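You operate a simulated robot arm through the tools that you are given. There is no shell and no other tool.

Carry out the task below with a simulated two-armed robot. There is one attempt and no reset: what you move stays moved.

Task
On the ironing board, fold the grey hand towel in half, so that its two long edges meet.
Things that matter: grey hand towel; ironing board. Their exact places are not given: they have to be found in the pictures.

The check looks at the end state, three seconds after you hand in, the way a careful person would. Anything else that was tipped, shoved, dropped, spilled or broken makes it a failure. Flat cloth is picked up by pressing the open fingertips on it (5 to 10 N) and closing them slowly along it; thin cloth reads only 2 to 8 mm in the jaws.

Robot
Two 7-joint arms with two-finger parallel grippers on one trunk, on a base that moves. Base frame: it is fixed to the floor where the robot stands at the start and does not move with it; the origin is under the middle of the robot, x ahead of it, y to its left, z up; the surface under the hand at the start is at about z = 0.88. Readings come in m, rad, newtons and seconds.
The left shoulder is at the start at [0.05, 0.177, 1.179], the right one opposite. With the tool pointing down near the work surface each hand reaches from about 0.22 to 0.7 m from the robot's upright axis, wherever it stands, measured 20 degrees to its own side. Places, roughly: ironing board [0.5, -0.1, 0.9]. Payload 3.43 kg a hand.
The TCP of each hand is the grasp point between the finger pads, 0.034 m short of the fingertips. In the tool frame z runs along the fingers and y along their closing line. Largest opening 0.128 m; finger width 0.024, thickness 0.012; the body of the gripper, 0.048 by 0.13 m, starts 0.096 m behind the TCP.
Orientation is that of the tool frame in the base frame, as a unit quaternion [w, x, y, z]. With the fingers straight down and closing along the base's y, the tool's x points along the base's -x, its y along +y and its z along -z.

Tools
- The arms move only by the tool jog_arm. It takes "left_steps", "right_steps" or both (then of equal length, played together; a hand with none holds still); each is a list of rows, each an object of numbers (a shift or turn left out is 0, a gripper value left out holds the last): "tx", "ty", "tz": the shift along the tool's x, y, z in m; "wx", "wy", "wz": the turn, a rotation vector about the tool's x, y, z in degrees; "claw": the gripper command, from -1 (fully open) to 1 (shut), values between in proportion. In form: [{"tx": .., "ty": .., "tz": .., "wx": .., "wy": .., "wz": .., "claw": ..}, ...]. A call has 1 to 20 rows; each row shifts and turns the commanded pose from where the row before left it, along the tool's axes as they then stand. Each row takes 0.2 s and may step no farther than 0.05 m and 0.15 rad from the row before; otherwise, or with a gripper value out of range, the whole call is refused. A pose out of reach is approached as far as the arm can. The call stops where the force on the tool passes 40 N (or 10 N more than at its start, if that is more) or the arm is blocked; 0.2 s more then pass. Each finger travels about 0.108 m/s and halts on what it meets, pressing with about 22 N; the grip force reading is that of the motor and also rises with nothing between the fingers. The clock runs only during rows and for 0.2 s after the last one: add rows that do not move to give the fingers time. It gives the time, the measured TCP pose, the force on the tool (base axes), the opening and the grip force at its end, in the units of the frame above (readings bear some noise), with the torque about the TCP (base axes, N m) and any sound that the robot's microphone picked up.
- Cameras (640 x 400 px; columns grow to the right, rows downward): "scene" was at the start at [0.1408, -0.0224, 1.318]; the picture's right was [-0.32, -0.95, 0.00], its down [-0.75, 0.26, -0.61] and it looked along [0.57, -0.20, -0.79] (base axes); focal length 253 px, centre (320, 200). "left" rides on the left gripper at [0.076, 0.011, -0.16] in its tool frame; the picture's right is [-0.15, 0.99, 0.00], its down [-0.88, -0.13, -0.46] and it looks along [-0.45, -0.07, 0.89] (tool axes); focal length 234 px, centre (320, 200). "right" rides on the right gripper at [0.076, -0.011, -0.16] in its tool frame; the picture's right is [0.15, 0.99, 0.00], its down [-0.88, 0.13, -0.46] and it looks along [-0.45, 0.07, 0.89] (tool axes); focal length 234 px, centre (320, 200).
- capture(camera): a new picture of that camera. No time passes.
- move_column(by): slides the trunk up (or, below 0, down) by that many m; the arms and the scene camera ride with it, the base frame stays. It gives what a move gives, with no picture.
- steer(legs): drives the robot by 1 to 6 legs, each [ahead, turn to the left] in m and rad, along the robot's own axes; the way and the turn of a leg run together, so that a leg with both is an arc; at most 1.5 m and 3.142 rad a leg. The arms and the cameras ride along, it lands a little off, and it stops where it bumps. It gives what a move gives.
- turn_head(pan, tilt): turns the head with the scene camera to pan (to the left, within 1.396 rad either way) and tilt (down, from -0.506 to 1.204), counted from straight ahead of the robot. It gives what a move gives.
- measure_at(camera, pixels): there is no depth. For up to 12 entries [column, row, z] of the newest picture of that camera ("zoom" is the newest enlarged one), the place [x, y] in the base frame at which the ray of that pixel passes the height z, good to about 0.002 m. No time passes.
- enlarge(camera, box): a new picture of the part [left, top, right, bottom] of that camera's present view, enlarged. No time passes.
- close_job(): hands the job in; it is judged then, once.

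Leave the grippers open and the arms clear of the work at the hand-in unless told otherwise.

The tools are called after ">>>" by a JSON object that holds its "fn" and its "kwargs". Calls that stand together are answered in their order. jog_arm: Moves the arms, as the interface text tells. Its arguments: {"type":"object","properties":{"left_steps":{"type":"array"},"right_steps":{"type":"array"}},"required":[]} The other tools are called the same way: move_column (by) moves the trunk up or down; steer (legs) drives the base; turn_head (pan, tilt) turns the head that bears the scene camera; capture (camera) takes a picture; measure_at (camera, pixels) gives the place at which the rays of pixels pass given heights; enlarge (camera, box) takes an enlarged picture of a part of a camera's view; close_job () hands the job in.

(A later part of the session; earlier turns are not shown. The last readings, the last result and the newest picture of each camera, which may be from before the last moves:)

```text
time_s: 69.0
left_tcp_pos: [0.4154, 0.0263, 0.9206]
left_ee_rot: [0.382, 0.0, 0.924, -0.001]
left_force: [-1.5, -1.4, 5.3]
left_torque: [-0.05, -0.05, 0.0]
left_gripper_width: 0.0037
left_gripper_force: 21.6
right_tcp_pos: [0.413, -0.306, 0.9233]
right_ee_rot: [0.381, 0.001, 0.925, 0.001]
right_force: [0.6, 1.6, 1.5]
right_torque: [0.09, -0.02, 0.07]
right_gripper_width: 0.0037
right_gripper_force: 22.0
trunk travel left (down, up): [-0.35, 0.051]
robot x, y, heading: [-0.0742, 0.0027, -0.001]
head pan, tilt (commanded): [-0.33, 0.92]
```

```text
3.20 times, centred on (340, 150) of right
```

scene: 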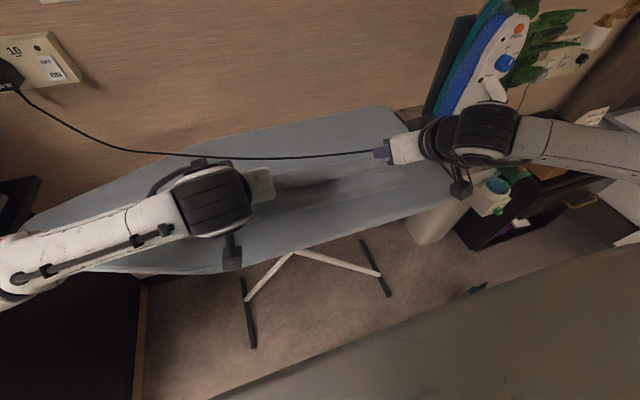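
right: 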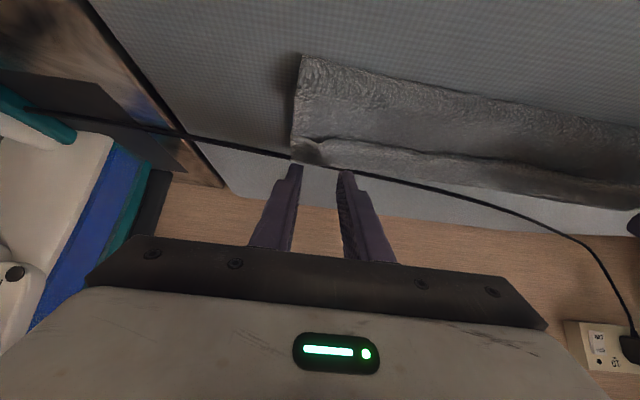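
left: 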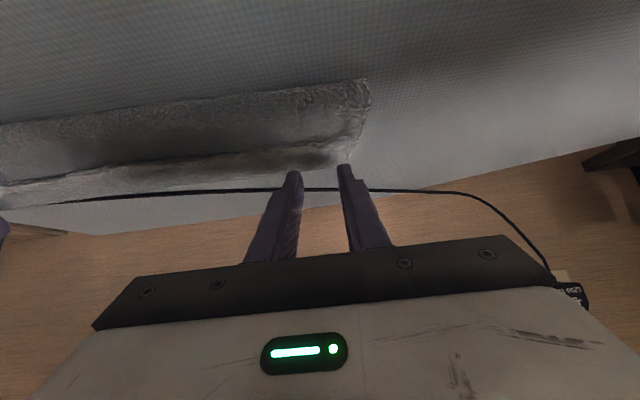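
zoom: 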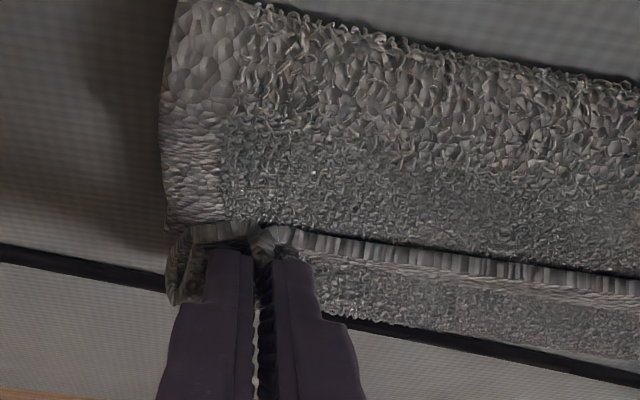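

Both jaws now hold a single ridge (3.7 mm). I lift straight up 6 cm to peel the hem off the layer below, and look.

>>> {"fn": "jog_arm", "kwargs": {"left_steps": [{"tx": -0.0066, "tz": -0.0076}, {"tx": -0.0066, "tz": -0.0076}, {"tx": -0.0066, "tz": -0.0076}, {"tx": -0.0066, "tz": -0.0076}, {"tx": -0.0066, "tz": -0.0076}, {"tx": -0.0066, "tz": -0.0076}, {}], "right_steps": [{"tx": -0.0066, "tz": -0.0076}, {"tx": -0.0066, "tz": -0.0076}, {"tx": -0.0066, "tz": -0.0076}, {"tx": -0.0066, "tz": -0.0076}, {"tx": -0.0066, "tz": -0.0076}, {"tx": -0.0066, "tz": -0.0076}, {}]}}

>>> {"fn": "capture", "kwargs": {"camera": "left"}}

>>> {"fn": "capture", "kwargs": {"camera": "right"}}

>>> {"fn": "capture", "kwargs": {"camera": "scene"}}

```text
time_s: 70.6
left_tcp_pos: [0.41, 0.0267, 0.9796]
left_ee_rot: [0.382, 0.001, 0.924, -0.001]
left_force: [0.9, -1.8, -0.1]
left_torque: [-0.05, 0.03, -0.07]
left_gripper_width: 0.0039
left_gripper_force: 22.6
right_tcp_pos: [0.409, -0.3065, 0.9826]
right_ee_rot: [0.38, 0.001, 0.925, 0.0]
right_force: [0.6, 2.0, -0.1]
right_torque: [0.06, 0.0, 0.03]
right_gripper_width: 0.0035
right_gripper_force: 21.2
trunk travel left (down, up): [-0.35, 0.051]
robot x, y, heading: [-0.0737, -0.0002, 0.005]
head pan, tilt (commanded): [-0.33, 0.92]
```

```text
taken
```

left: 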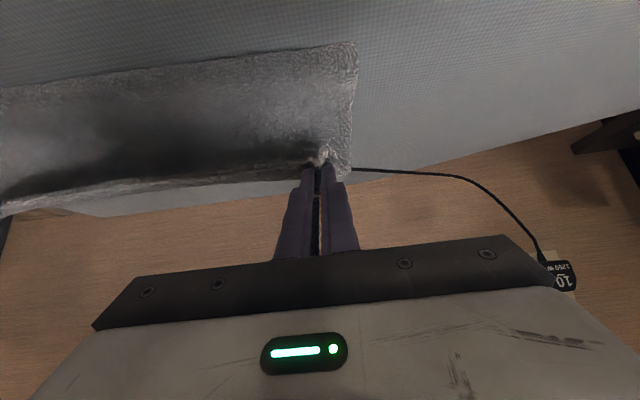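

```text
taken
```

right: 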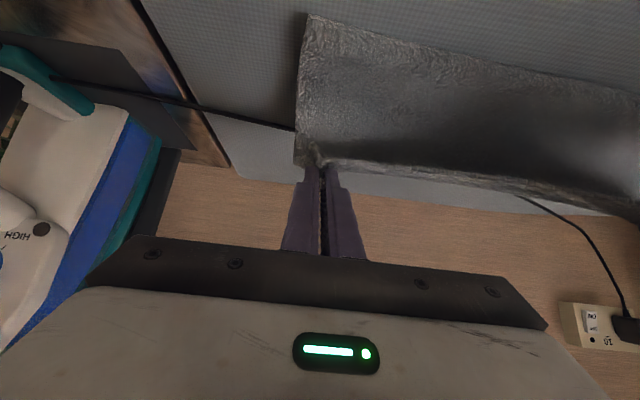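

```text
taken
```

scene: 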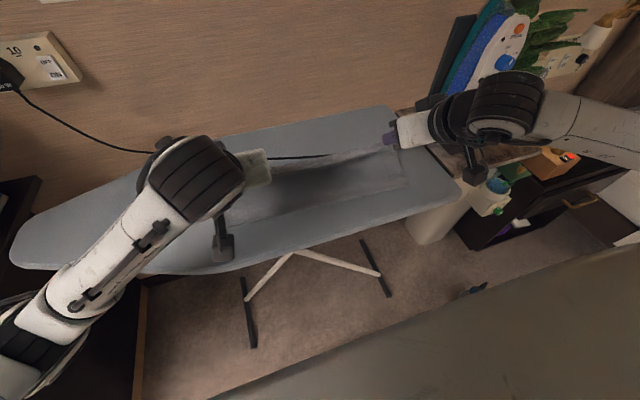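

The hem is free and the whole flap hangs from the edge. I carry it up and back to the vertical taut position (TCP about x 0.33, z 1.045), turning the tilt to -10°.

>>> {"fn": "jog_arm", "kwargs": {"left_steps": [{"tx": -0.0034, "tz": -0.0116, "wy": 3}, {"tx": -0.0028, "tz": -0.0118, "wy": 3}, {"tx": -0.0022, "tz": -0.0118, "wy": 3}, {"tx": -0.0015, "tz": -0.012, "wy": 3}, {"tx": -0.0009, "tz": -0.0121, "wy": 3}, {"tx": 0.0062, "tz": -0.006, "wy": 3.33}, {"tx": 0.0065, "tz": -0.0056, "wy": 3.33}, {"tx": 0.0068, "tz": -0.0052, "wy": 3.33}, {"tx": 0.0071, "tz": -0.0048, "wy": 3.33}, {"tx": 0.0074, "tz": -0.0044, "wy": 3.33}, {"tx": 0.0076, "tz": -0.0039, "wy": 3.33}, {}], "right_steps": [{"tx": -0.0026, "tz": -0.0116, "wy": 3}, {"tx": -0.0019, "tz": -0.0117, "wy": 3}, {"tx": -0.0013, "tz": -0.0118, "wy": 3}, {"tx": -0.0007, "tz": -0.0119, "wy": 3}, {"tx": 0.0, "tz": -0.0119, "wy": 3}, {"tx": 0.0062, "tz": -0.006, "wy": 3.33}, {"tx": 0.0065, "tz": -0.0056, "wy": 3.33}, {"tx": 0.0068, "tz": -0.0052, "wy": 3.33}, {"tx": 0.0071, "tz": -0.0048, "wy": 3.33}, {"tx": 0.0074, "tz": -0.0044, "wy": 3.33}, {"tx": 0.0076, "tz": -0.0039, "wy": 3.33}, {}]}}

>>> {"fn": "capture", "kwargs": {"camera": "scene"}}

>>> {"fn": "enlarge", "kwargs": {"camera": "scene", "box": [190, 120, 450, 270]}}

>>> {"fn": "capture", "kwargs": {"camera": "left"}}

>>> {"fn": "capture", "kwargs": {"camera": "right"}}

```text
time_s: 73.2
left_tcp_pos: [0.3314, 0.0276, 1.0456]
left_ee_rot: [0.087, 0.0, 0.996, -0.001]
left_force: [0.0, -1.9, 0.1]
left_torque: [-0.08, 0.03, 0.04]
left_gripper_width: 0.0038
left_gripper_force: 22.5
right_tcp_pos: [0.3289, -0.3059, 1.0463]
right_ee_rot: [0.085, 0.001, 0.996, 0.001]
right_force: [-0.2, 2.5, -0.5]
right_torque: [0.08, -0.01, 0.02]
right_gripper_width: 0.0035
right_gripper_force: 22.0
trunk travel left (down, up): [-0.35, 0.051]
robot x, y, heading: [-0.0758, -0.0019, -0.002]
head pan, tilt (commanded): [-0.33, 0.92]
```

```text
taken
```

scene: 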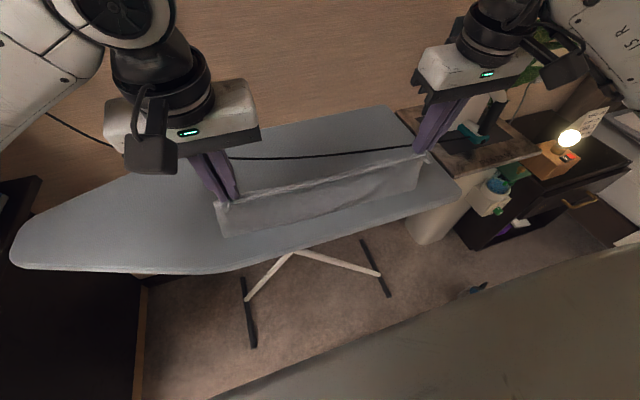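

```text
2.46 times, centred on (320, 195) of scene
```

zoom: 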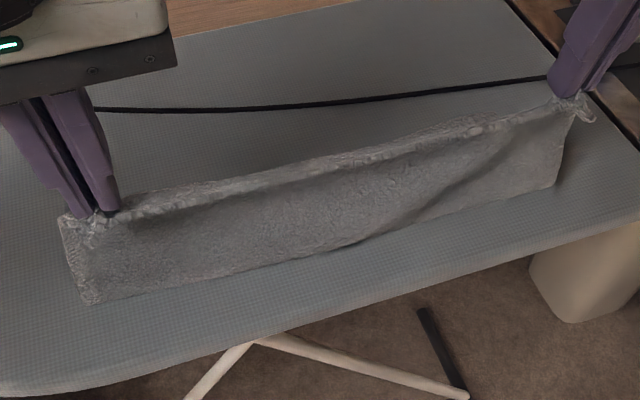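

```text
taken
```

left: 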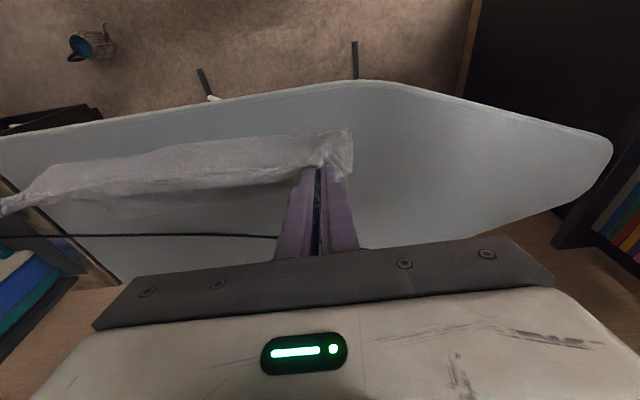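

```text
taken
```

right: 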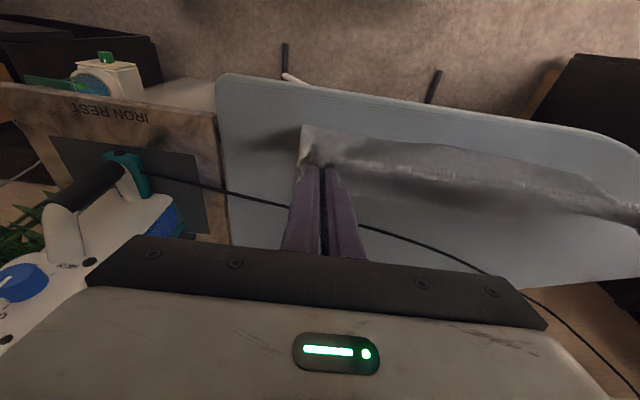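

The flap now hangs properly with its outside toward the robot. To gain forward reach I lower the edge 3 cm (a little slack) and drive the base forward 0.07 m, which carries the edge over to x ≈ 0.39.

>>> {"fn": "jog_arm", "kwargs": {"left_steps": [{"tx": 0.0017, "tz": 0.0098, "wy": 2}, {"tx": 0.0014, "tz": 0.0099, "wy": 2}, {"tx": 0.001, "tz": 0.0099, "wy": 2}], "right_steps": [{"tx": 0.0017, "tz": 0.0098, "wy": 2}, {"tx": 0.0014, "tz": 0.0099, "wy": 2}, {"tx": 0.001, "tz": 0.0099, "wy": 2}]}}

>>> {"fn": "steer", "kwargs": {"legs": [[0.07, 0.0]]}}

>>> {"fn": "capture", "kwargs": {"camera": "scene"}}

>>> {"fn": "enlarge", "kwargs": {"camera": "scene", "box": [190, 130, 460, 290]}}

>>> {"fn": "enlarge", "kwargs": {"camera": "right", "box": [270, 90, 640, 300]}}

```text
time_s: 74.0
left_tcp_pos: [0.3334, 0.0276, 1.0143]
left_ee_rot: [0.033, 0.0, 0.999, -0.001]
left_force: [0.1, -1.0, 0.2]
left_torque: [-0.08, -0.03, -0.01]
left_gripper_width: 0.0037
left_gripper_force: 21.4
right_tcp_pos: [0.3268, -0.3069, 1.0142]
right_ee_rot: [0.032, 0.001, 0.999, 0.001]
right_force: [-0.8, 2.0, -0.7]
right_torque: [0.07, 0.0, 0.0]
right_gripper_width: 0.0033
right_gripper_force: 22.3
trunk travel left (down, up): [-0.35, 0.051]
robot x, y, heading: [-0.0739, -0.0016, -0.001]
head pan, tilt (commanded): [-0.33, 0.92]
```

```text
time_s: 75.0
left_tcp_pos: [0.4018, 0.0273, 1.0145]
left_ee_rot: [0.034, 0.001, 0.999, -0.001]
left_force: [-0.1, -1.8, -0.1]
left_torque: [-0.04, 0.0, 0.02]
left_gripper_width: 0.0035
left_gripper_force: 22.7
right_tcp_pos: [0.3958, -0.3059, 1.016]
right_ee_rot: [0.032, 0.0, 0.999, 0.0]
right_force: [0.4, 2.3, -0.8]
right_torque: [0.09, 0.0, -0.01]
right_gripper_width: 0.0033
right_gripper_force: 22.1
trunk travel left (down, up): [-0.35, 0.051]
robot x, y, heading: [-0.004, -0.005, -0.004]
head pan, tilt (commanded): [-0.33, 0.92]
```

```text
taken
```

scene: 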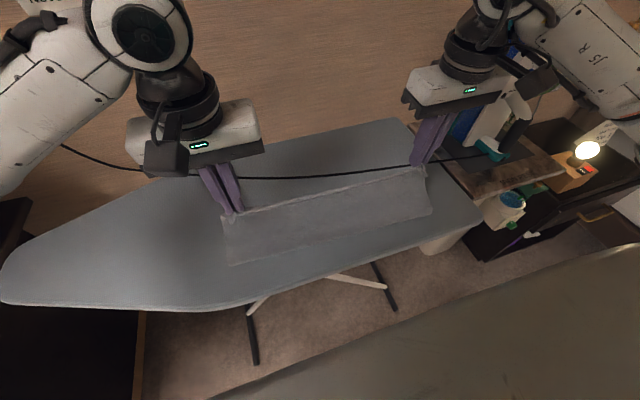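

```text
2.37 times, centred on (325, 210) of scene
```

zoom: 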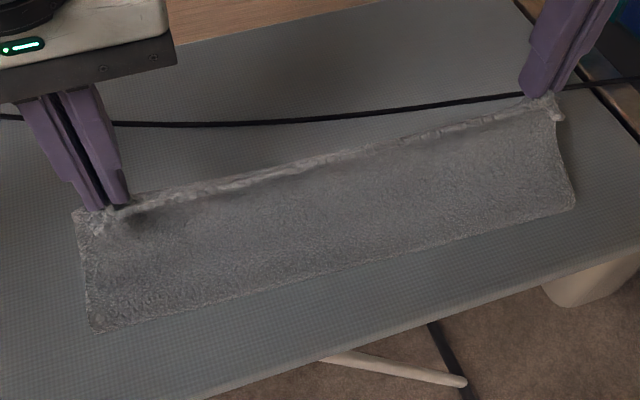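

```text
1.73 times, centred on (455, 195) of right
```

zoom: 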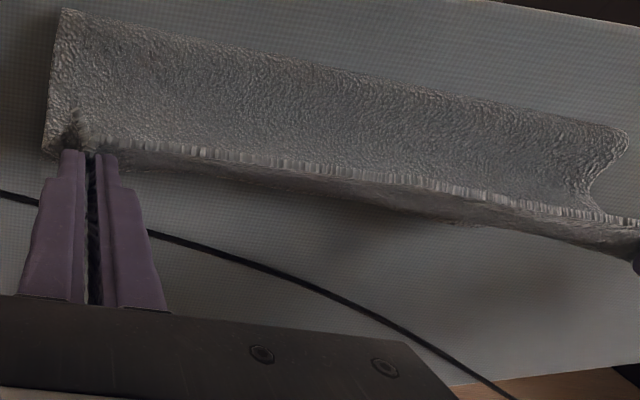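

This is a much better shape: the flap leans over straight, with its rim on top and hardly any belly. I continue the taut arc toward the far edge, tilting to 32° (edge to about x 0.442, z 0.92).

>>> {"fn": "jog_arm", "kwargs": {"left_steps": [{"tx": -0.0102, "tz": 0.0081, "wy": 4}, {"tx": -0.0107, "tz": 0.0074, "wy": 4}, {"tx": -0.0112, "tz": 0.0067, "wy": 4}, {"tx": -0.0088, "tz": 0.0076, "wy": 4}, {"tx": -0.0093, "tz": 0.007, "wy": 4}, {"tx": -0.0098, "tz": 0.0064, "wy": 4}, {"tx": -0.0084, "tz": 0.0074, "wy": 4}, {"tx": -0.0088, "tz": 0.0068, "wy": 4}, {"tx": -0.0093, "tz": 0.0062, "wy": 4}, {}], "right_steps": [{"tx": -0.0102, "tz": 0.0086, "wy": 4}, {"tx": -0.0107, "tz": 0.0079, "wy": 4}, {"tx": -0.0112, "tz": 0.0072, "wy": 4}, {"tx": -0.0088, "tz": 0.0076, "wy": 4}, {"tx": -0.0093, "tz": 0.007, "wy": 4}, {"tx": -0.0098, "tz": 0.0064, "wy": 4}, {"tx": -0.0084, "tz": 0.0074, "wy": 4}, {"tx": -0.0088, "tz": 0.0068, "wy": 4}, {"tx": -0.0093, "tz": 0.0062, "wy": 4}, {}]}}

>>> {"fn": "capture", "kwargs": {"camera": "scene"}}

>>> {"fn": "enlarge", "kwargs": {"camera": "scene", "box": [190, 130, 460, 290]}}

>>> {"fn": "enlarge", "kwargs": {"camera": "right", "box": [270, 60, 640, 270]}}

>>> {"fn": "enlarge", "kwargs": {"camera": "left", "box": [0, 60, 400, 270]}}

```text
time_s: 77.2
left_tcp_pos: [0.4709, 0.0275, 0.9364]
left_ee_rot: [-0.276, 0.001, 0.961, -0.001]
left_force: [0.4, -1.8, 0.1]
left_torque: [-0.05, 0.01, 0.03]
left_gripper_width: 0.0037
left_gripper_force: 22.4
right_tcp_pos: [0.4668, -0.3048, 0.9367]
right_ee_rot: [-0.278, 0.001, 0.96, 0.002]
right_force: [0.1, 0.7, -0.6]
right_torque: [0.05, -0.04, -0.07]
right_gripper_width: 0.0034
right_gripper_force: 21.9
trunk travel left (down, up): [-0.35, 0.051]
robot x, y, heading: [-0.0053, -0.0008, -0.002]
head pan, tilt (commanded): [-0.33, 0.92]
```

```text
taken
```

scene: 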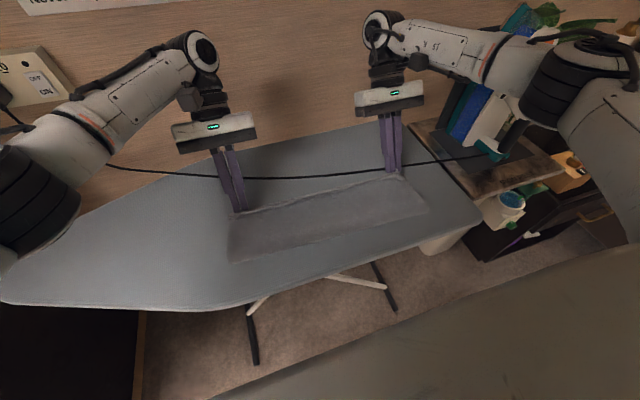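

```text
2.37 times, centred on (325, 210) of scene
```

zoom: 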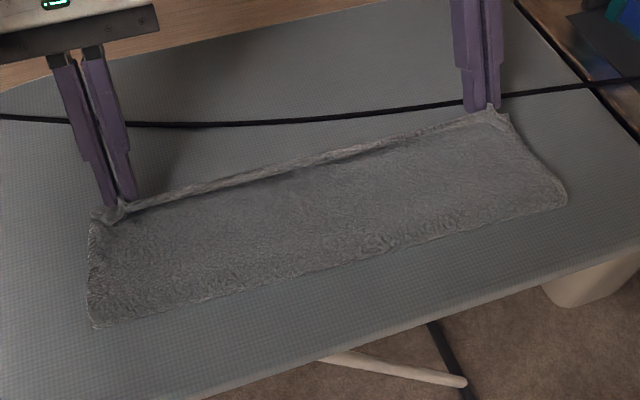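

```text
1.73 times, centred on (455, 165) of right
```

zoom: 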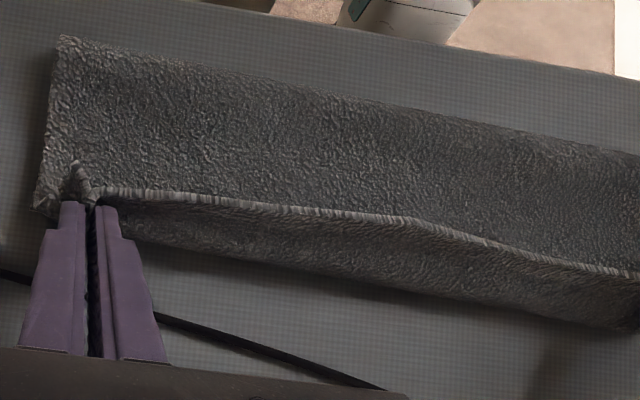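

```text
1.60 times, centred on (200, 165) of left
```

zoom: 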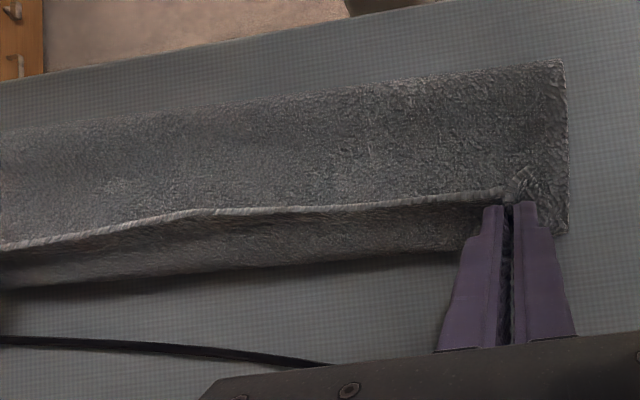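

The rim is on top and nearly over the far edge, with a 2–3 cm strip under it still bending inward. I measure rim and outer boundary here.

>>> {"fn": "measure_at", "kwargs": {"camera": "zoom", "pixels": [[100, 230, 0.925], [200, 212, 0.925], [400, 203, 0.925], [100, 282, 0.895], [200, 274, 0.895], [400, 257, 0.895], [100, 282, 0.884], [400, 257, 0.884], [560, 62, 0.889], [300, 92, 0.889], [40, 125, 0.889]]}}

>>> {"fn": "enlarge", "kwargs": {"camera": "scene", "box": [220, 160, 330, 230]}}

```text
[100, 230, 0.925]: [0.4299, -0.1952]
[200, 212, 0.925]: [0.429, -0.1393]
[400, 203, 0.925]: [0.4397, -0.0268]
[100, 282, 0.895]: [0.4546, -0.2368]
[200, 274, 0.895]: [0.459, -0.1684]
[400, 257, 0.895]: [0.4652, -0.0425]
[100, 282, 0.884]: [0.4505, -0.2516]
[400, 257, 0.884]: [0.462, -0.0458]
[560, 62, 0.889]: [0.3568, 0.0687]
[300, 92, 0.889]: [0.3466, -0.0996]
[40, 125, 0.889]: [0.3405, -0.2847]
```

```text
5.71 times, centred on (275, 195) of scene
```

zoom: 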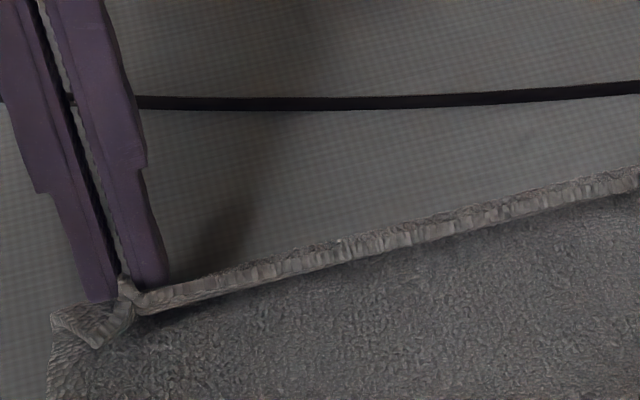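

The rim is at x ≈ 0.43 (z 0.925) and the boundary at 0.458, so about 2 cm of slack is left in the flap. I move both hands 2 cm further forward to straighten the strip.

>>> {"fn": "jog_arm", "kwargs": {"left_steps": [{"tx": -0.0057, "tz": -0.0035}, {"tx": -0.0057, "tz": -0.0035}, {"tx": -0.0057, "tz": -0.0035}, {}], "right_steps": [{"tx": -0.0057, "tz": -0.0035}, {"tx": -0.0057, "tz": -0.0035}, {"tx": -0.0057, "tz": -0.0035}, {}]}}

>>> {"fn": "enlarge", "kwargs": {"camera": "left", "box": [0, 60, 400, 270]}}

>>> {"fn": "enlarge", "kwargs": {"camera": "right", "box": [270, 60, 640, 270]}}

```text
time_s: 78.2
left_tcp_pos: [0.4907, 0.0279, 0.9364]
left_ee_rot: [-0.275, 0.001, 0.961, 0.0]
left_force: [-0.1, -1.5, 0.6]
left_torque: [-0.08, -0.03, 0.08]
left_gripper_width: 0.0037
left_gripper_force: 21.4
right_tcp_pos: [0.4849, -0.305, 0.9357]
right_ee_rot: [-0.278, 0.0, 0.961, 0.001]
right_force: [0.0, 1.6, 0.1]
right_torque: [0.01, -0.02, -0.05]
right_gripper_width: 0.0032
right_gripper_force: 22.3
trunk travel left (down, up): [-0.35, 0.051]
robot x, y, heading: [-0.0084, -0.0011, -0.004]
head pan, tilt (commanded): [-0.33, 0.92]
```

```text
1.60 times, centred on (200, 165) of left
```

zoom: 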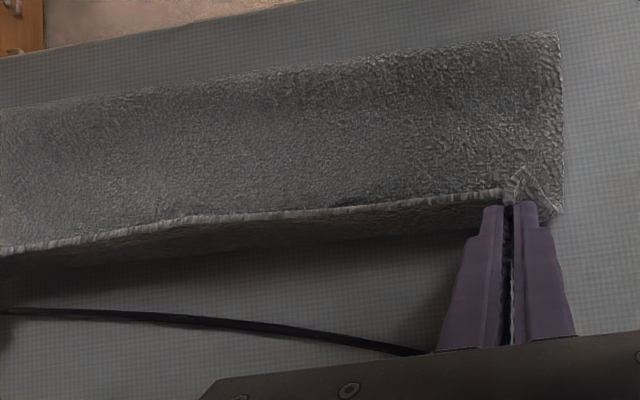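

```text
1.73 times, centred on (455, 165) of right
```

zoom: 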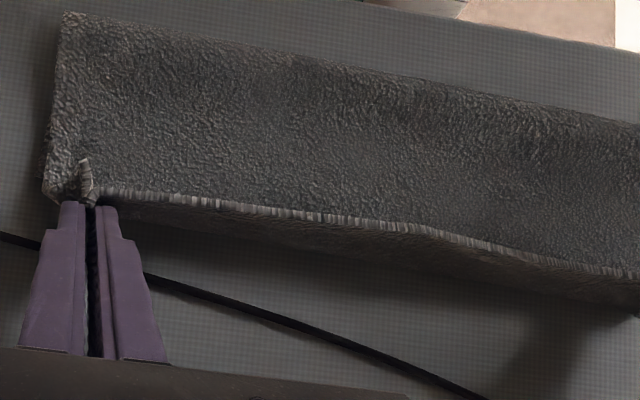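

The strip has almost vanished: the flap lies out nearly straight with its rim around x ≈ 0.45. One more centimetre forward (easing the tilt by 2° for the left arm's reach), then I look again.

>>> {"fn": "jog_arm", "kwargs": {"left_steps": [{"tx": -0.0042, "tz": -0.0027, "wy": -1}, {"tx": -0.0042, "tz": -0.0027, "wy": -1}, {}], "right_steps": [{"tx": -0.0042, "tz": -0.0027, "wy": -1}, {"tx": -0.0042, "tz": -0.0027, "wy": -1}, {}]}}

>>> {"fn": "enlarge", "kwargs": {"camera": "scene", "box": [190, 130, 460, 290]}}

>>> {"fn": "enlarge", "kwargs": {"camera": "right", "box": [270, 60, 640, 270]}}

>>> {"fn": "enlarge", "kwargs": {"camera": "left", "box": [0, 60, 400, 270]}}

>>> {"fn": "measure_at", "kwargs": {"camera": "zoom", "pixels": [[100, 230, 0.92], [200, 213, 0.92], [400, 203, 0.92], [100, 250, 0.9], [300, 230, 0.9]]}}

```text
time_s: 79.0
left_tcp_pos: [0.4994, 0.0279, 0.938]
left_ee_rot: [-0.258, 0.001, 0.966, -0.001]
left_force: [-0.3, -2.1, 0.5]
left_torque: [-0.09, 0.01, 0.08]
left_gripper_width: 0.0036
left_gripper_force: 22.3
left hand out of reach, approached as far as the arm can: row 2
right_tcp_pos: [0.4953, -0.3063, 0.9376]
right_ee_rot: [-0.261, 0.001, 0.965, 0.001]
right_force: [0.1, 2.1, 0.0]
right_torque: [0.05, -0.04, -0.04]
right_gripper_width: 0.0031
right_gripper_force: 22.0
trunk travel left (down, up): [-0.35, 0.051]
robot x, y, heading: [-0.0078, 0.0008, -0.003]
head pan, tilt (commanded): [-0.33, 0.92]
```

```text
2.37 times, centred on (325, 210) of scene
```

zoom: 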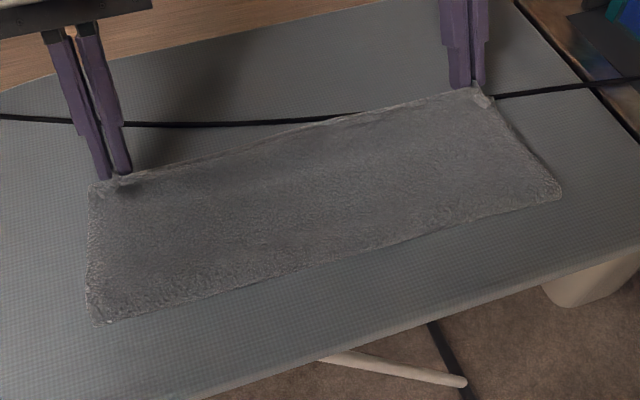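

```text
1.73 times, centred on (455, 165) of right
```

zoom: 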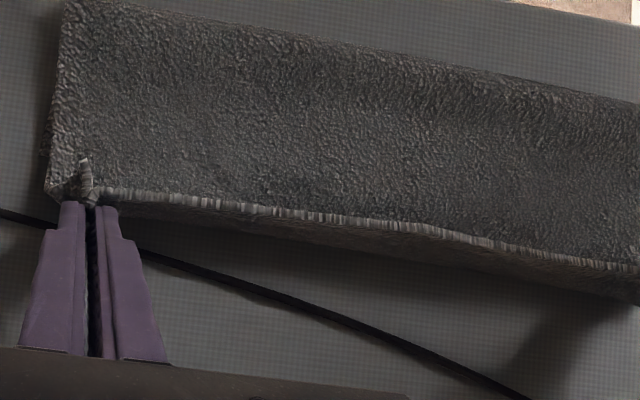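

```text
1.60 times, centred on (200, 165) of left
```

zoom: 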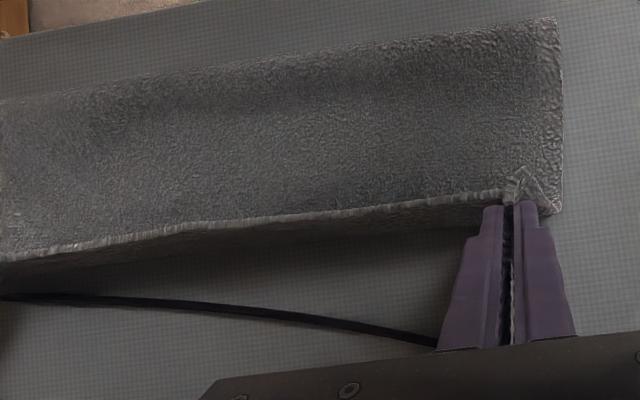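

```text
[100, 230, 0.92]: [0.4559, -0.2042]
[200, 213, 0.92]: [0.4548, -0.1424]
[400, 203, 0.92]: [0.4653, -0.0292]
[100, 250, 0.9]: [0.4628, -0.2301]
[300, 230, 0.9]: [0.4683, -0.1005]
```

The flap is now practically straight from crease to rim, the rim pointing the right way at x ≈ 0.455–0.465, about 2.5 cm above the board. I open the jaws gently here so it drops flat.

>>> {"fn": "jog_arm", "kwargs": {"left_steps": [{"claw": 0.85}, {"claw": 0.75}, {"claw": 0.65}, {"claw": 0.55}, {}, {}], "right_steps": [{"claw": 0.85}, {"claw": 0.75}, {"claw": 0.65}, {"claw": 0.55}, {}, {}]}}

>>> {"fn": "enlarge", "kwargs": {"camera": "scene", "box": [190, 130, 460, 290]}}

>>> {"fn": "enlarge", "kwargs": {"camera": "right", "box": [270, 60, 640, 270]}}

>>> {"fn": "enlarge", "kwargs": {"camera": "left", "box": [0, 60, 400, 270]}}

```text
time_s: 80.5
left_tcp_pos: [0.4987, 0.028, 0.9386]
left_ee_rot: [-0.259, 0.001, 0.966, -0.001]
left_force: [-0.2, -0.9, 1.0]
left_torque: [-0.01, 0.01, -0.02]
left_gripper_width: 0.0287
left_gripper_force: 0.1
right_tcp_pos: [0.4966, -0.3063, 0.9361]
right_ee_rot: [-0.261, 0.002, 0.965, 0.002]
right_force: [-0.5, -0.1, -0.1]
right_torque: [0.03, -0.02, -0.02]
right_gripper_width: 0.029
right_gripper_force: 0.0
trunk travel left (down, up): [-0.35, 0.051]
robot x, y, heading: [-0.0036, 0.0013, 0.003]
head pan, tilt (commanded): [-0.33, 0.92]
```

```text
2.37 times, centred on (325, 210) of scene
```

zoom: 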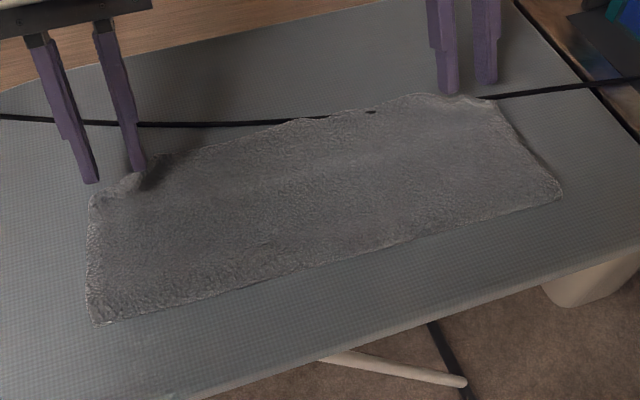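

```text
1.73 times, centred on (455, 165) of right
```

zoom: 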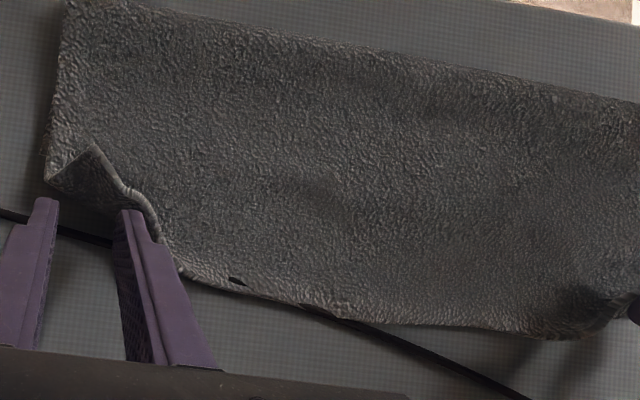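

```text
1.60 times, centred on (200, 165) of left
```

zoom: 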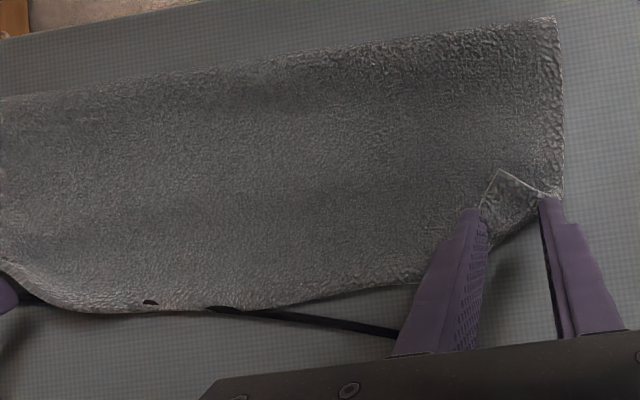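

The middle of the rim has opened out the right way, now reaching a bit too far (onto the cord), and only the two corners keep small dog-ears. I raise both hands 8 cm, bring the tools upright, and look.

>>> {"fn": "jog_arm", "kwargs": {"left_steps": [{"tx": 0.01, "tz": -0.0173}, {"tx": 0.01, "tz": -0.0173}, {"tx": 0.01, "tz": -0.0173}, {"tx": 0.01, "tz": -0.0173}, {"wy": -7.5, "tx": 0.01}, {"wy": -7.5, "tx": 0.01}, {"wy": -7.5, "tx": 0.01}, {"wy": -7.5, "tx": 0.01}, {}], "right_steps": [{"tx": 0.01, "tz": -0.0173}, {"tx": 0.01, "tz": -0.0173}, {"tx": 0.01, "tz": -0.0173}, {"tx": 0.01, "tz": -0.0173}, {"wy": -7.5, "tx": 0.01}, {"wy": -7.5, "tx": 0.01}, {"wy": -7.5, "tx": 0.01}, {"wy": -7.5, "tx": 0.01}, {}]}}

>>> {"fn": "capture", "kwargs": {"camera": "scene"}}

>>> {"fn": "capture", "kwargs": {"camera": "left"}}

>>> {"fn": "capture", "kwargs": {"camera": "right"}}

>>> {"fn": "enlarge", "kwargs": {"camera": "scene", "box": [190, 130, 460, 290]}}

```text
time_s: 82.5
left_tcp_pos: [0.461, 0.029, 1.0316]
left_ee_rot: [0.001, 0.0, 1.0, -0.001]
left_force: [-0.2, -0.2, -0.3]
left_torque: [0.02, 0.02, 0.03]
left_gripper_width: 0.029
left_gripper_force: 0.1
right_tcp_pos: [0.4583, -0.3069, 1.0302]
right_ee_rot: [-0.001, 0.002, 1.0, 0.0]
right_force: [-0.6, 0.5, -0.3]
right_torque: [0.0, -0.02, 0.0]
right_gripper_width: 0.0288
right_gripper_force: 0.0
trunk travel left (down, up): [-0.35, 0.051]
robot x, y, heading: [-0.0039, -0.0001, -0.004]
head pan, tilt (commanded): [-0.33, 0.92]
```

```text
taken
```

scene: 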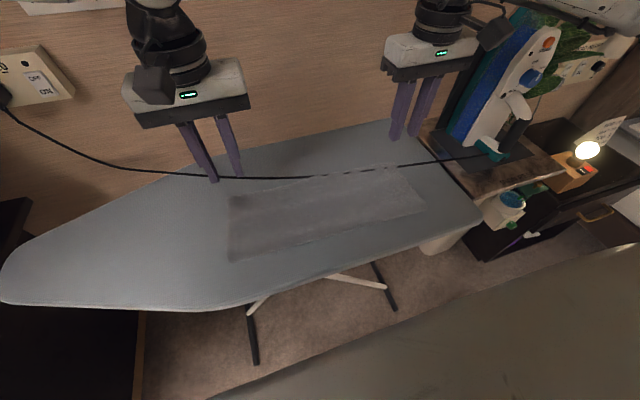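

```text
taken
```

left: 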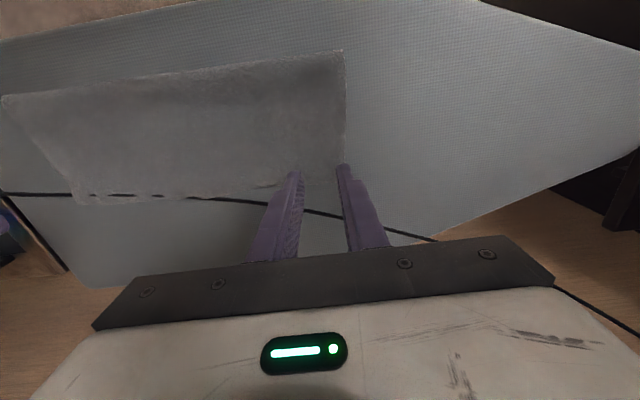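

```text
taken
```

right: 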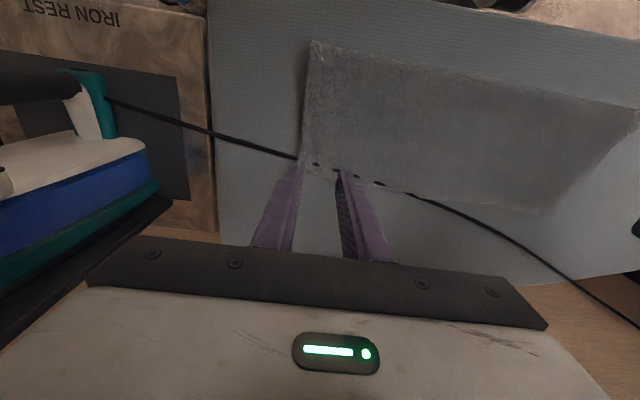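

```text
2.37 times, centred on (325, 210) of scene
```

zoom: 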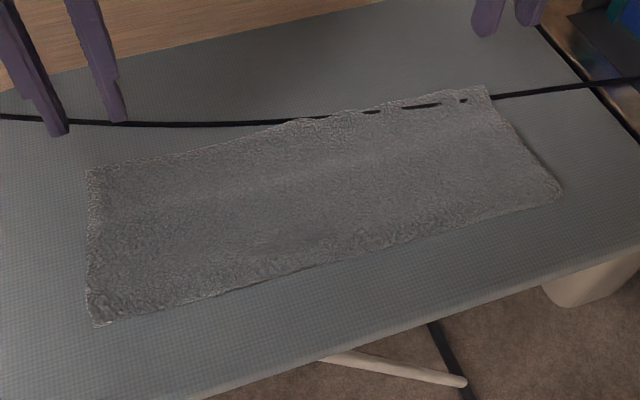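

The dog-ears have opened by themselves: the flap lies flat with clean corners. It just overshoots the far edge. I measure the top rim and crease in this zoom.

>>> {"fn": "measure_at", "kwargs": {"camera": "zoom", "pixels": [[88, 170, 0.887], [190, 148, 0.887], [300, 119, 0.887], [400, 100, 0.887], [487, 87, 0.89], [95, 322, 0.887], [220, 292, 0.887], [330, 262, 0.887], [450, 232, 0.887], [560, 195, 0.887]]}}

>>> {"fn": "measure_at", "kwargs": {"camera": "left", "pixels": [[345, 160, 0.887], [270, 187, 0.887], [200, 199, 0.887], [80, 204, 0.89], [343, 50, 0.89], [200, 70, 0.89], [5, 95, 0.89]]}}

>>> {"fn": "measure_at", "kwargs": {"camera": "right", "pixels": [[302, 172, 0.89], [380, 186, 0.89], [450, 197, 0.89], [540, 212, 0.887], [312, 42, 0.89], [450, 72, 0.89], [600, 100, 0.89]]}}

>>> {"fn": "enlarge", "kwargs": {"camera": "right", "box": [280, 20, 640, 230]}}

>>> {"fn": "enlarge", "kwargs": {"camera": "left", "box": [0, 30, 400, 240]}}

```text
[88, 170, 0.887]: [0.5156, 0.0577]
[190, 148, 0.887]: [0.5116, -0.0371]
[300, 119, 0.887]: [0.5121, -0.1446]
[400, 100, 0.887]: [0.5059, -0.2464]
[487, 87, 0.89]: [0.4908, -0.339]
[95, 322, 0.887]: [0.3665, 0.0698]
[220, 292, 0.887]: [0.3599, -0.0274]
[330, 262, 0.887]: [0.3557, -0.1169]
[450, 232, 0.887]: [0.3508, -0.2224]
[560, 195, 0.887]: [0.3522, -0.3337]
```

```text
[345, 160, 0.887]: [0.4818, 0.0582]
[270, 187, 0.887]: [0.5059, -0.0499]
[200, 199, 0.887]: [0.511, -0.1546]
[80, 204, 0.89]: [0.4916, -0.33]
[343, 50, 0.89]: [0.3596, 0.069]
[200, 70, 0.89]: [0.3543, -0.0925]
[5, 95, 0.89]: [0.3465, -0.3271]
```

```text
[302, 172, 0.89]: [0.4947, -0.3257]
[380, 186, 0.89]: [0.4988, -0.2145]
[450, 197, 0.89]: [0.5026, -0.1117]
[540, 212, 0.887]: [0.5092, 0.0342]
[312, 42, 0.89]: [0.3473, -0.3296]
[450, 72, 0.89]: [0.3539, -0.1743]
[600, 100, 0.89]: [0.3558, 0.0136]
```

```text
1.78 times, centred on (460, 125) of right
```

zoom: 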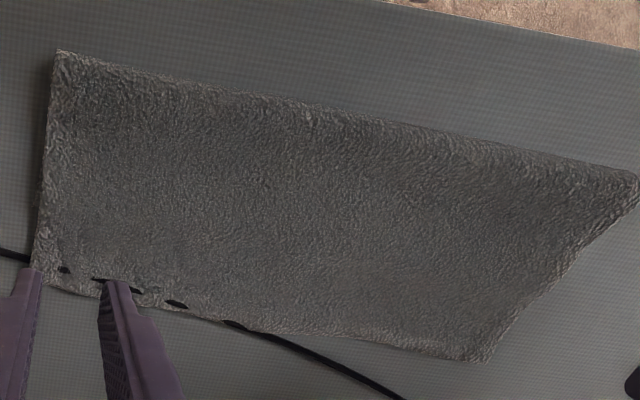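

```text
1.60 times, centred on (200, 135) of left
```

zoom: 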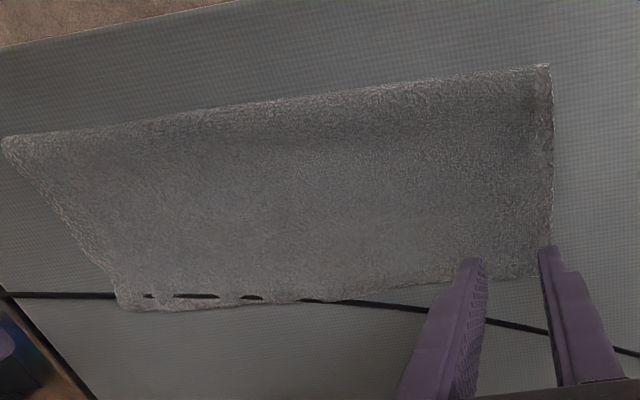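

Top rim measures x ≈ 0.51 (left/middle) to 0.492 (right); crease at ≈ 0.355; the hidden far edge is at ≈ 0.44. So the flap must come back about 6 cm with the crease rolling toward the robot. I'll grip the flap about 4 cm in from its rim, where it lies on the bare board (beyond the far edge, clear of the cord), with upright tools. First the base goes back 0.09 m with the hands up.

>>> {"fn": "steer", "kwargs": {"legs": [[-0.09, 0.0]]}}

>>> {"fn": "capture", "kwargs": {"camera": "left"}}

>>> {"fn": "capture", "kwargs": {"camera": "right"}}

```text
time_s: 83.5
left_tcp_pos: [0.3699, 0.0286, 1.0304]
left_ee_rot: [0.0, 0.003, 1.0, 0.001]
left_force: [0.1, -0.2, 0.7]
left_torque: [0.01, -0.02, -0.01]
left_gripper_width: 0.0286
left_gripper_force: 0.1
right_tcp_pos: [0.3662, -0.3071, 1.0311]
right_ee_rot: [-0.002, 0.001, 1.0, 0.001]
right_force: [-0.6, 0.0, 0.1]
right_torque: [-0.01, -0.04, 0.03]
right_gripper_width: 0.0288
right_gripper_force: 0.0
trunk travel left (down, up): [-0.35, 0.051]
robot x, y, heading: [-0.0957, 0.0052, -0.003]
head pan, tilt (commanded): [-0.33, 0.92]
```

```text
taken
```

left: 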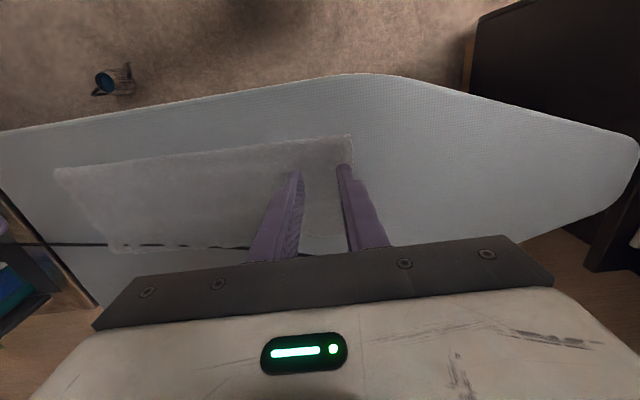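

```text
taken
```

right: 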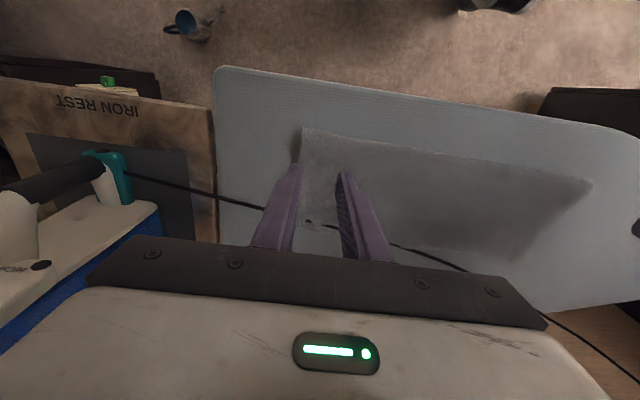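

I move both hands forward over the grip points (left x 0.470, y 0.027; right x 0.459, y -0.300) and down to about 1.5 cm above the cloth.

>>> {"fn": "jog_arm", "kwargs": {"left_steps": [{"tx": -0.02}, {"tx": -0.02}, {"tx": -0.02}, {"tx": -0.02}, {"tx": -0.02, "ty": -0.0016}, {"tz": 0.024}, {"tz": 0.024}, {"tz": 0.024}, {"tz": 0.022}, {}], "right_steps": [{"tx": -0.0186, "ty": 0.0014}, {"tx": -0.0186, "ty": 0.0014}, {"tx": -0.0186, "ty": 0.0014}, {"tx": -0.0186, "ty": 0.0014}, {"tx": -0.0186, "ty": 0.0014}, {"tz": 0.024}, {"tz": 0.024}, {"tz": 0.024}, {"tz": 0.022}, {}]}}

>>> {"fn": "capture", "kwargs": {"camera": "left"}}

>>> {"fn": "capture", "kwargs": {"camera": "right"}}

>>> {"fn": "capture", "kwargs": {"camera": "scene"}}

```text
time_s: 85.8
left_tcp_pos: [0.4701, 0.0256, 0.9359]
left_ee_rot: [-0.001, 0.002, 1.0, -0.001]
left_force: [0.3, 0.8, 0.1]
left_torque: [-0.03, -0.01, 0.0]
left_gripper_width: 0.0288
left_gripper_force: 0.0
right_tcp_pos: [0.4604, -0.2999, 0.9349]
right_ee_rot: [-0.001, 0.001, 1.0, 0.001]
right_force: [0.3, -1.0, 0.5]
right_torque: [-0.02, 0.03, -0.03]
right_gripper_width: 0.0287
right_gripper_force: 0.1
trunk travel left (down, up): [-0.35, 0.051]
robot x, y, heading: [-0.0953, 0.0, -0.007]
head pan, tilt (commanded): [-0.33, 0.92]
```

```text
taken
```

left: 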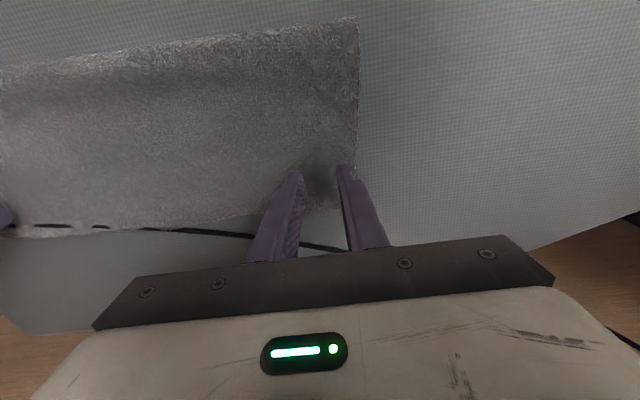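

```text
taken
```

right: 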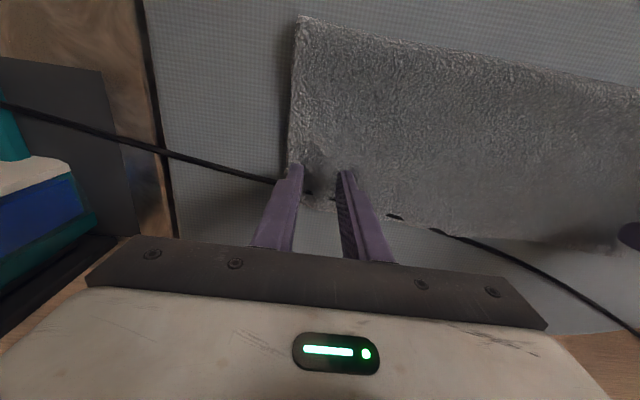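

```text
taken
```

scene: 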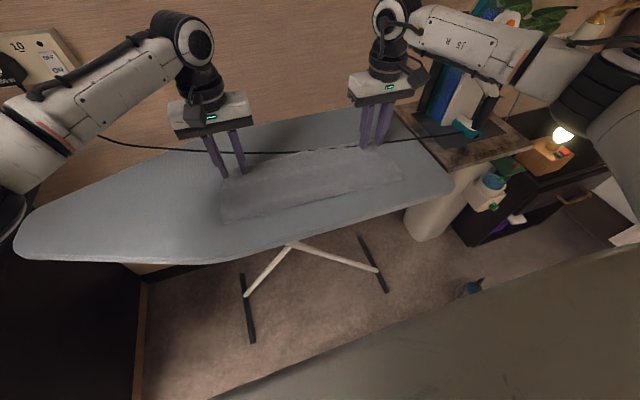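

I check where the cord lies relative to the right fingers: the dark spot at (307,193) and cord at (278,181), (390,217).

>>> {"fn": "measure_at", "kwargs": {"camera": "right", "pixels": [[307, 193, 0.888], [275, 181, 0.885], [390, 217, 0.888], [320, 205, 0.887], [296, 165, 0.887]]}}

>>> {"fn": "enlarge", "kwargs": {"camera": "right", "box": [240, 120, 440, 250]}}

>>> {"fn": "enlarge", "kwargs": {"camera": "left", "box": [220, 120, 420, 250]}}

```text
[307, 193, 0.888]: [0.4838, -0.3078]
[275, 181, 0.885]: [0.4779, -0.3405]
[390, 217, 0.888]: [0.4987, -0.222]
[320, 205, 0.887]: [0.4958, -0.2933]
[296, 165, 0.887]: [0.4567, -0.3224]
```

```text
3.08 times, centred on (340, 185) of right
```

zoom: 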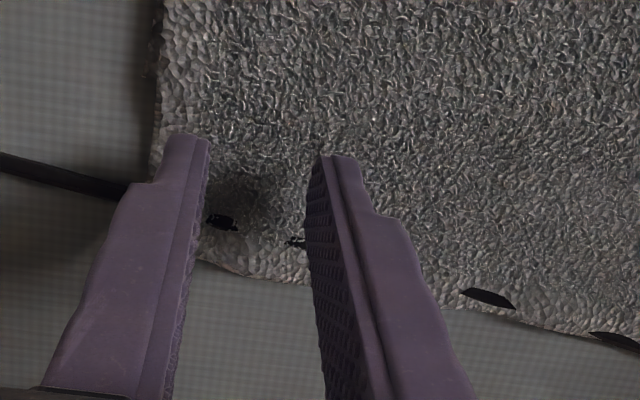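

```text
3.08 times, centred on (320, 185) of left
```

zoom: 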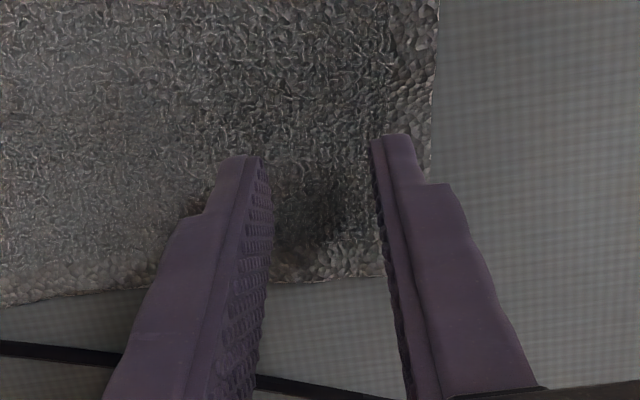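

Cord at x ≈ 0.484 under the flap; the right jaw covers x 0.448–0.472, clear by 1 cm. I shift the right 3 mm back and lower both 11 mm.

>>> {"fn": "jog_arm", "kwargs": {"left_steps": [{"tz": 0.006}, {"tz": 0.006}, {}], "right_steps": [{"tz": 0.006, "tx": 0.003}, {"tz": 0.005}, {}]}}

```text
time_s: 86.5
left_tcp_pos: [0.471, 0.0275, 0.9251]
left_ee_rot: [-0.001, 0.001, 1.0, 0.0]
left_force: [-0.4, 0.0, 0.5]
left_torque: [-0.02, 0.01, -0.01]
left_gripper_width: 0.0287
left_gripper_force: 0.0
right_tcp_pos: [0.4584, -0.3005, 0.9229]
right_ee_rot: [-0.002, 0.002, 1.0, 0.001]
right_force: [0.7, 0.5, 0.1]
right_torque: [0.0, 0.02, 0.01]
right_gripper_width: 0.0288
right_gripper_force: 0.1
trunk travel left (down, up): [-0.35, 0.051]
robot x, y, heading: [-0.0978, 0.003, -0.004]
head pan, tilt (commanded): [-0.33, 0.92]
```

>>> {"fn": "jog_arm", "kwargs": {"left_steps": [{"tz": 0.003}, {"tz": 0.002}, {}], "right_steps": [{"tz": 0.002}, {"tz": 0.002}, {}]}}

```text
time_s: 87.3
left_tcp_pos: [0.4706, 0.0263, 0.9201]
left_ee_rot: [0.0, 0.001, 1.0, -0.002]
left_force: [-0.6, 0.0, -0.3]
left_torque: [-0.01, -0.01, -0.03]
left_gripper_width: 0.0291
left_gripper_force: 0.0
right_tcp_pos: [0.4571, -0.3009, 0.9208]
right_ee_rot: [-0.002, 0.002, 1.0, 0.001]
right_force: [0.2, 0.7, 0.4]
right_torque: [0.02, 0.01, 0.01]
right_gripper_width: 0.0289
right_gripper_force: 0.1
trunk travel left (down, up): [-0.35, 0.051]
robot x, y, heading: [-0.0938, -0.0016, -0.007]
head pan, tilt (commanded): [-0.33, 0.92]
```

No contact yet (forces under 1 N). 2 mm more on both.

>>> {"fn": "jog_arm", "kwargs": {"left_steps": [{"tz": 0.002}, {}], "right_steps": [{"tz": 0.002}, {}]}}

```text
time_s: 88.0
left_tcp_pos: [0.4698, 0.0268, 0.9169]
left_ee_rot: [0.0, 0.001, 1.0, 0.001]
left_force: [0.4, 1.2, 3.2]
left_torque: [0.03, 0.02, 0.0]
left_gripper_width: 0.0289
left_gripper_force: 0.1
right_tcp_pos: [0.4573, -0.2999, 0.9192]
right_ee_rot: [-0.002, 0.002, 1.0, 0.0]
right_force: [1.0, -0.5, 2.2]
right_torque: [-0.05, -0.02, 0.02]
right_gripper_width: 0.029
right_gripper_force: 0.1
trunk travel left (down, up): [-0.35, 0.051]
robot x, y, heading: [-0.093, -0.0011, -0.005]
head pan, tilt (commanded): [-0.33, 0.92]
```

Contact at 3.2 N and 2.2 N. Another 1.5 mm to reach 5–10 N.

>>> {"fn": "jog_arm", "kwargs": {"left_steps": [{"tz": 0.0012}, {}], "right_steps": [{"tz": 0.0015}, {}]}}

```text
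time_s: 88.5
left_tcp_pos: [0.4691, 0.0263, 0.9184]
left_ee_rot: [0.0, 0.001, 1.0, -0.001]
left_force: [1.1, 0.5, 5.0]
left_torque: [0.02, -0.06, -0.01]
left_gripper_width: 0.0285
left_gripper_force: 0.0
right_tcp_pos: [0.4568, -0.3001, 0.917]
right_ee_rot: [-0.001, 0.001, 1.0, 0.001]
right_force: [1.1, -0.8, 7.4]
right_torque: [-0.09, 0.04, 0.03]
right_gripper_width: 0.0288
right_gripper_force: 0.1
trunk travel left (down, up): [-0.35, 0.051]
robot x, y, heading: [-0.0961, 0.0044, -0.004]
head pan, tilt (commanded): [-0.33, 0.92]
```

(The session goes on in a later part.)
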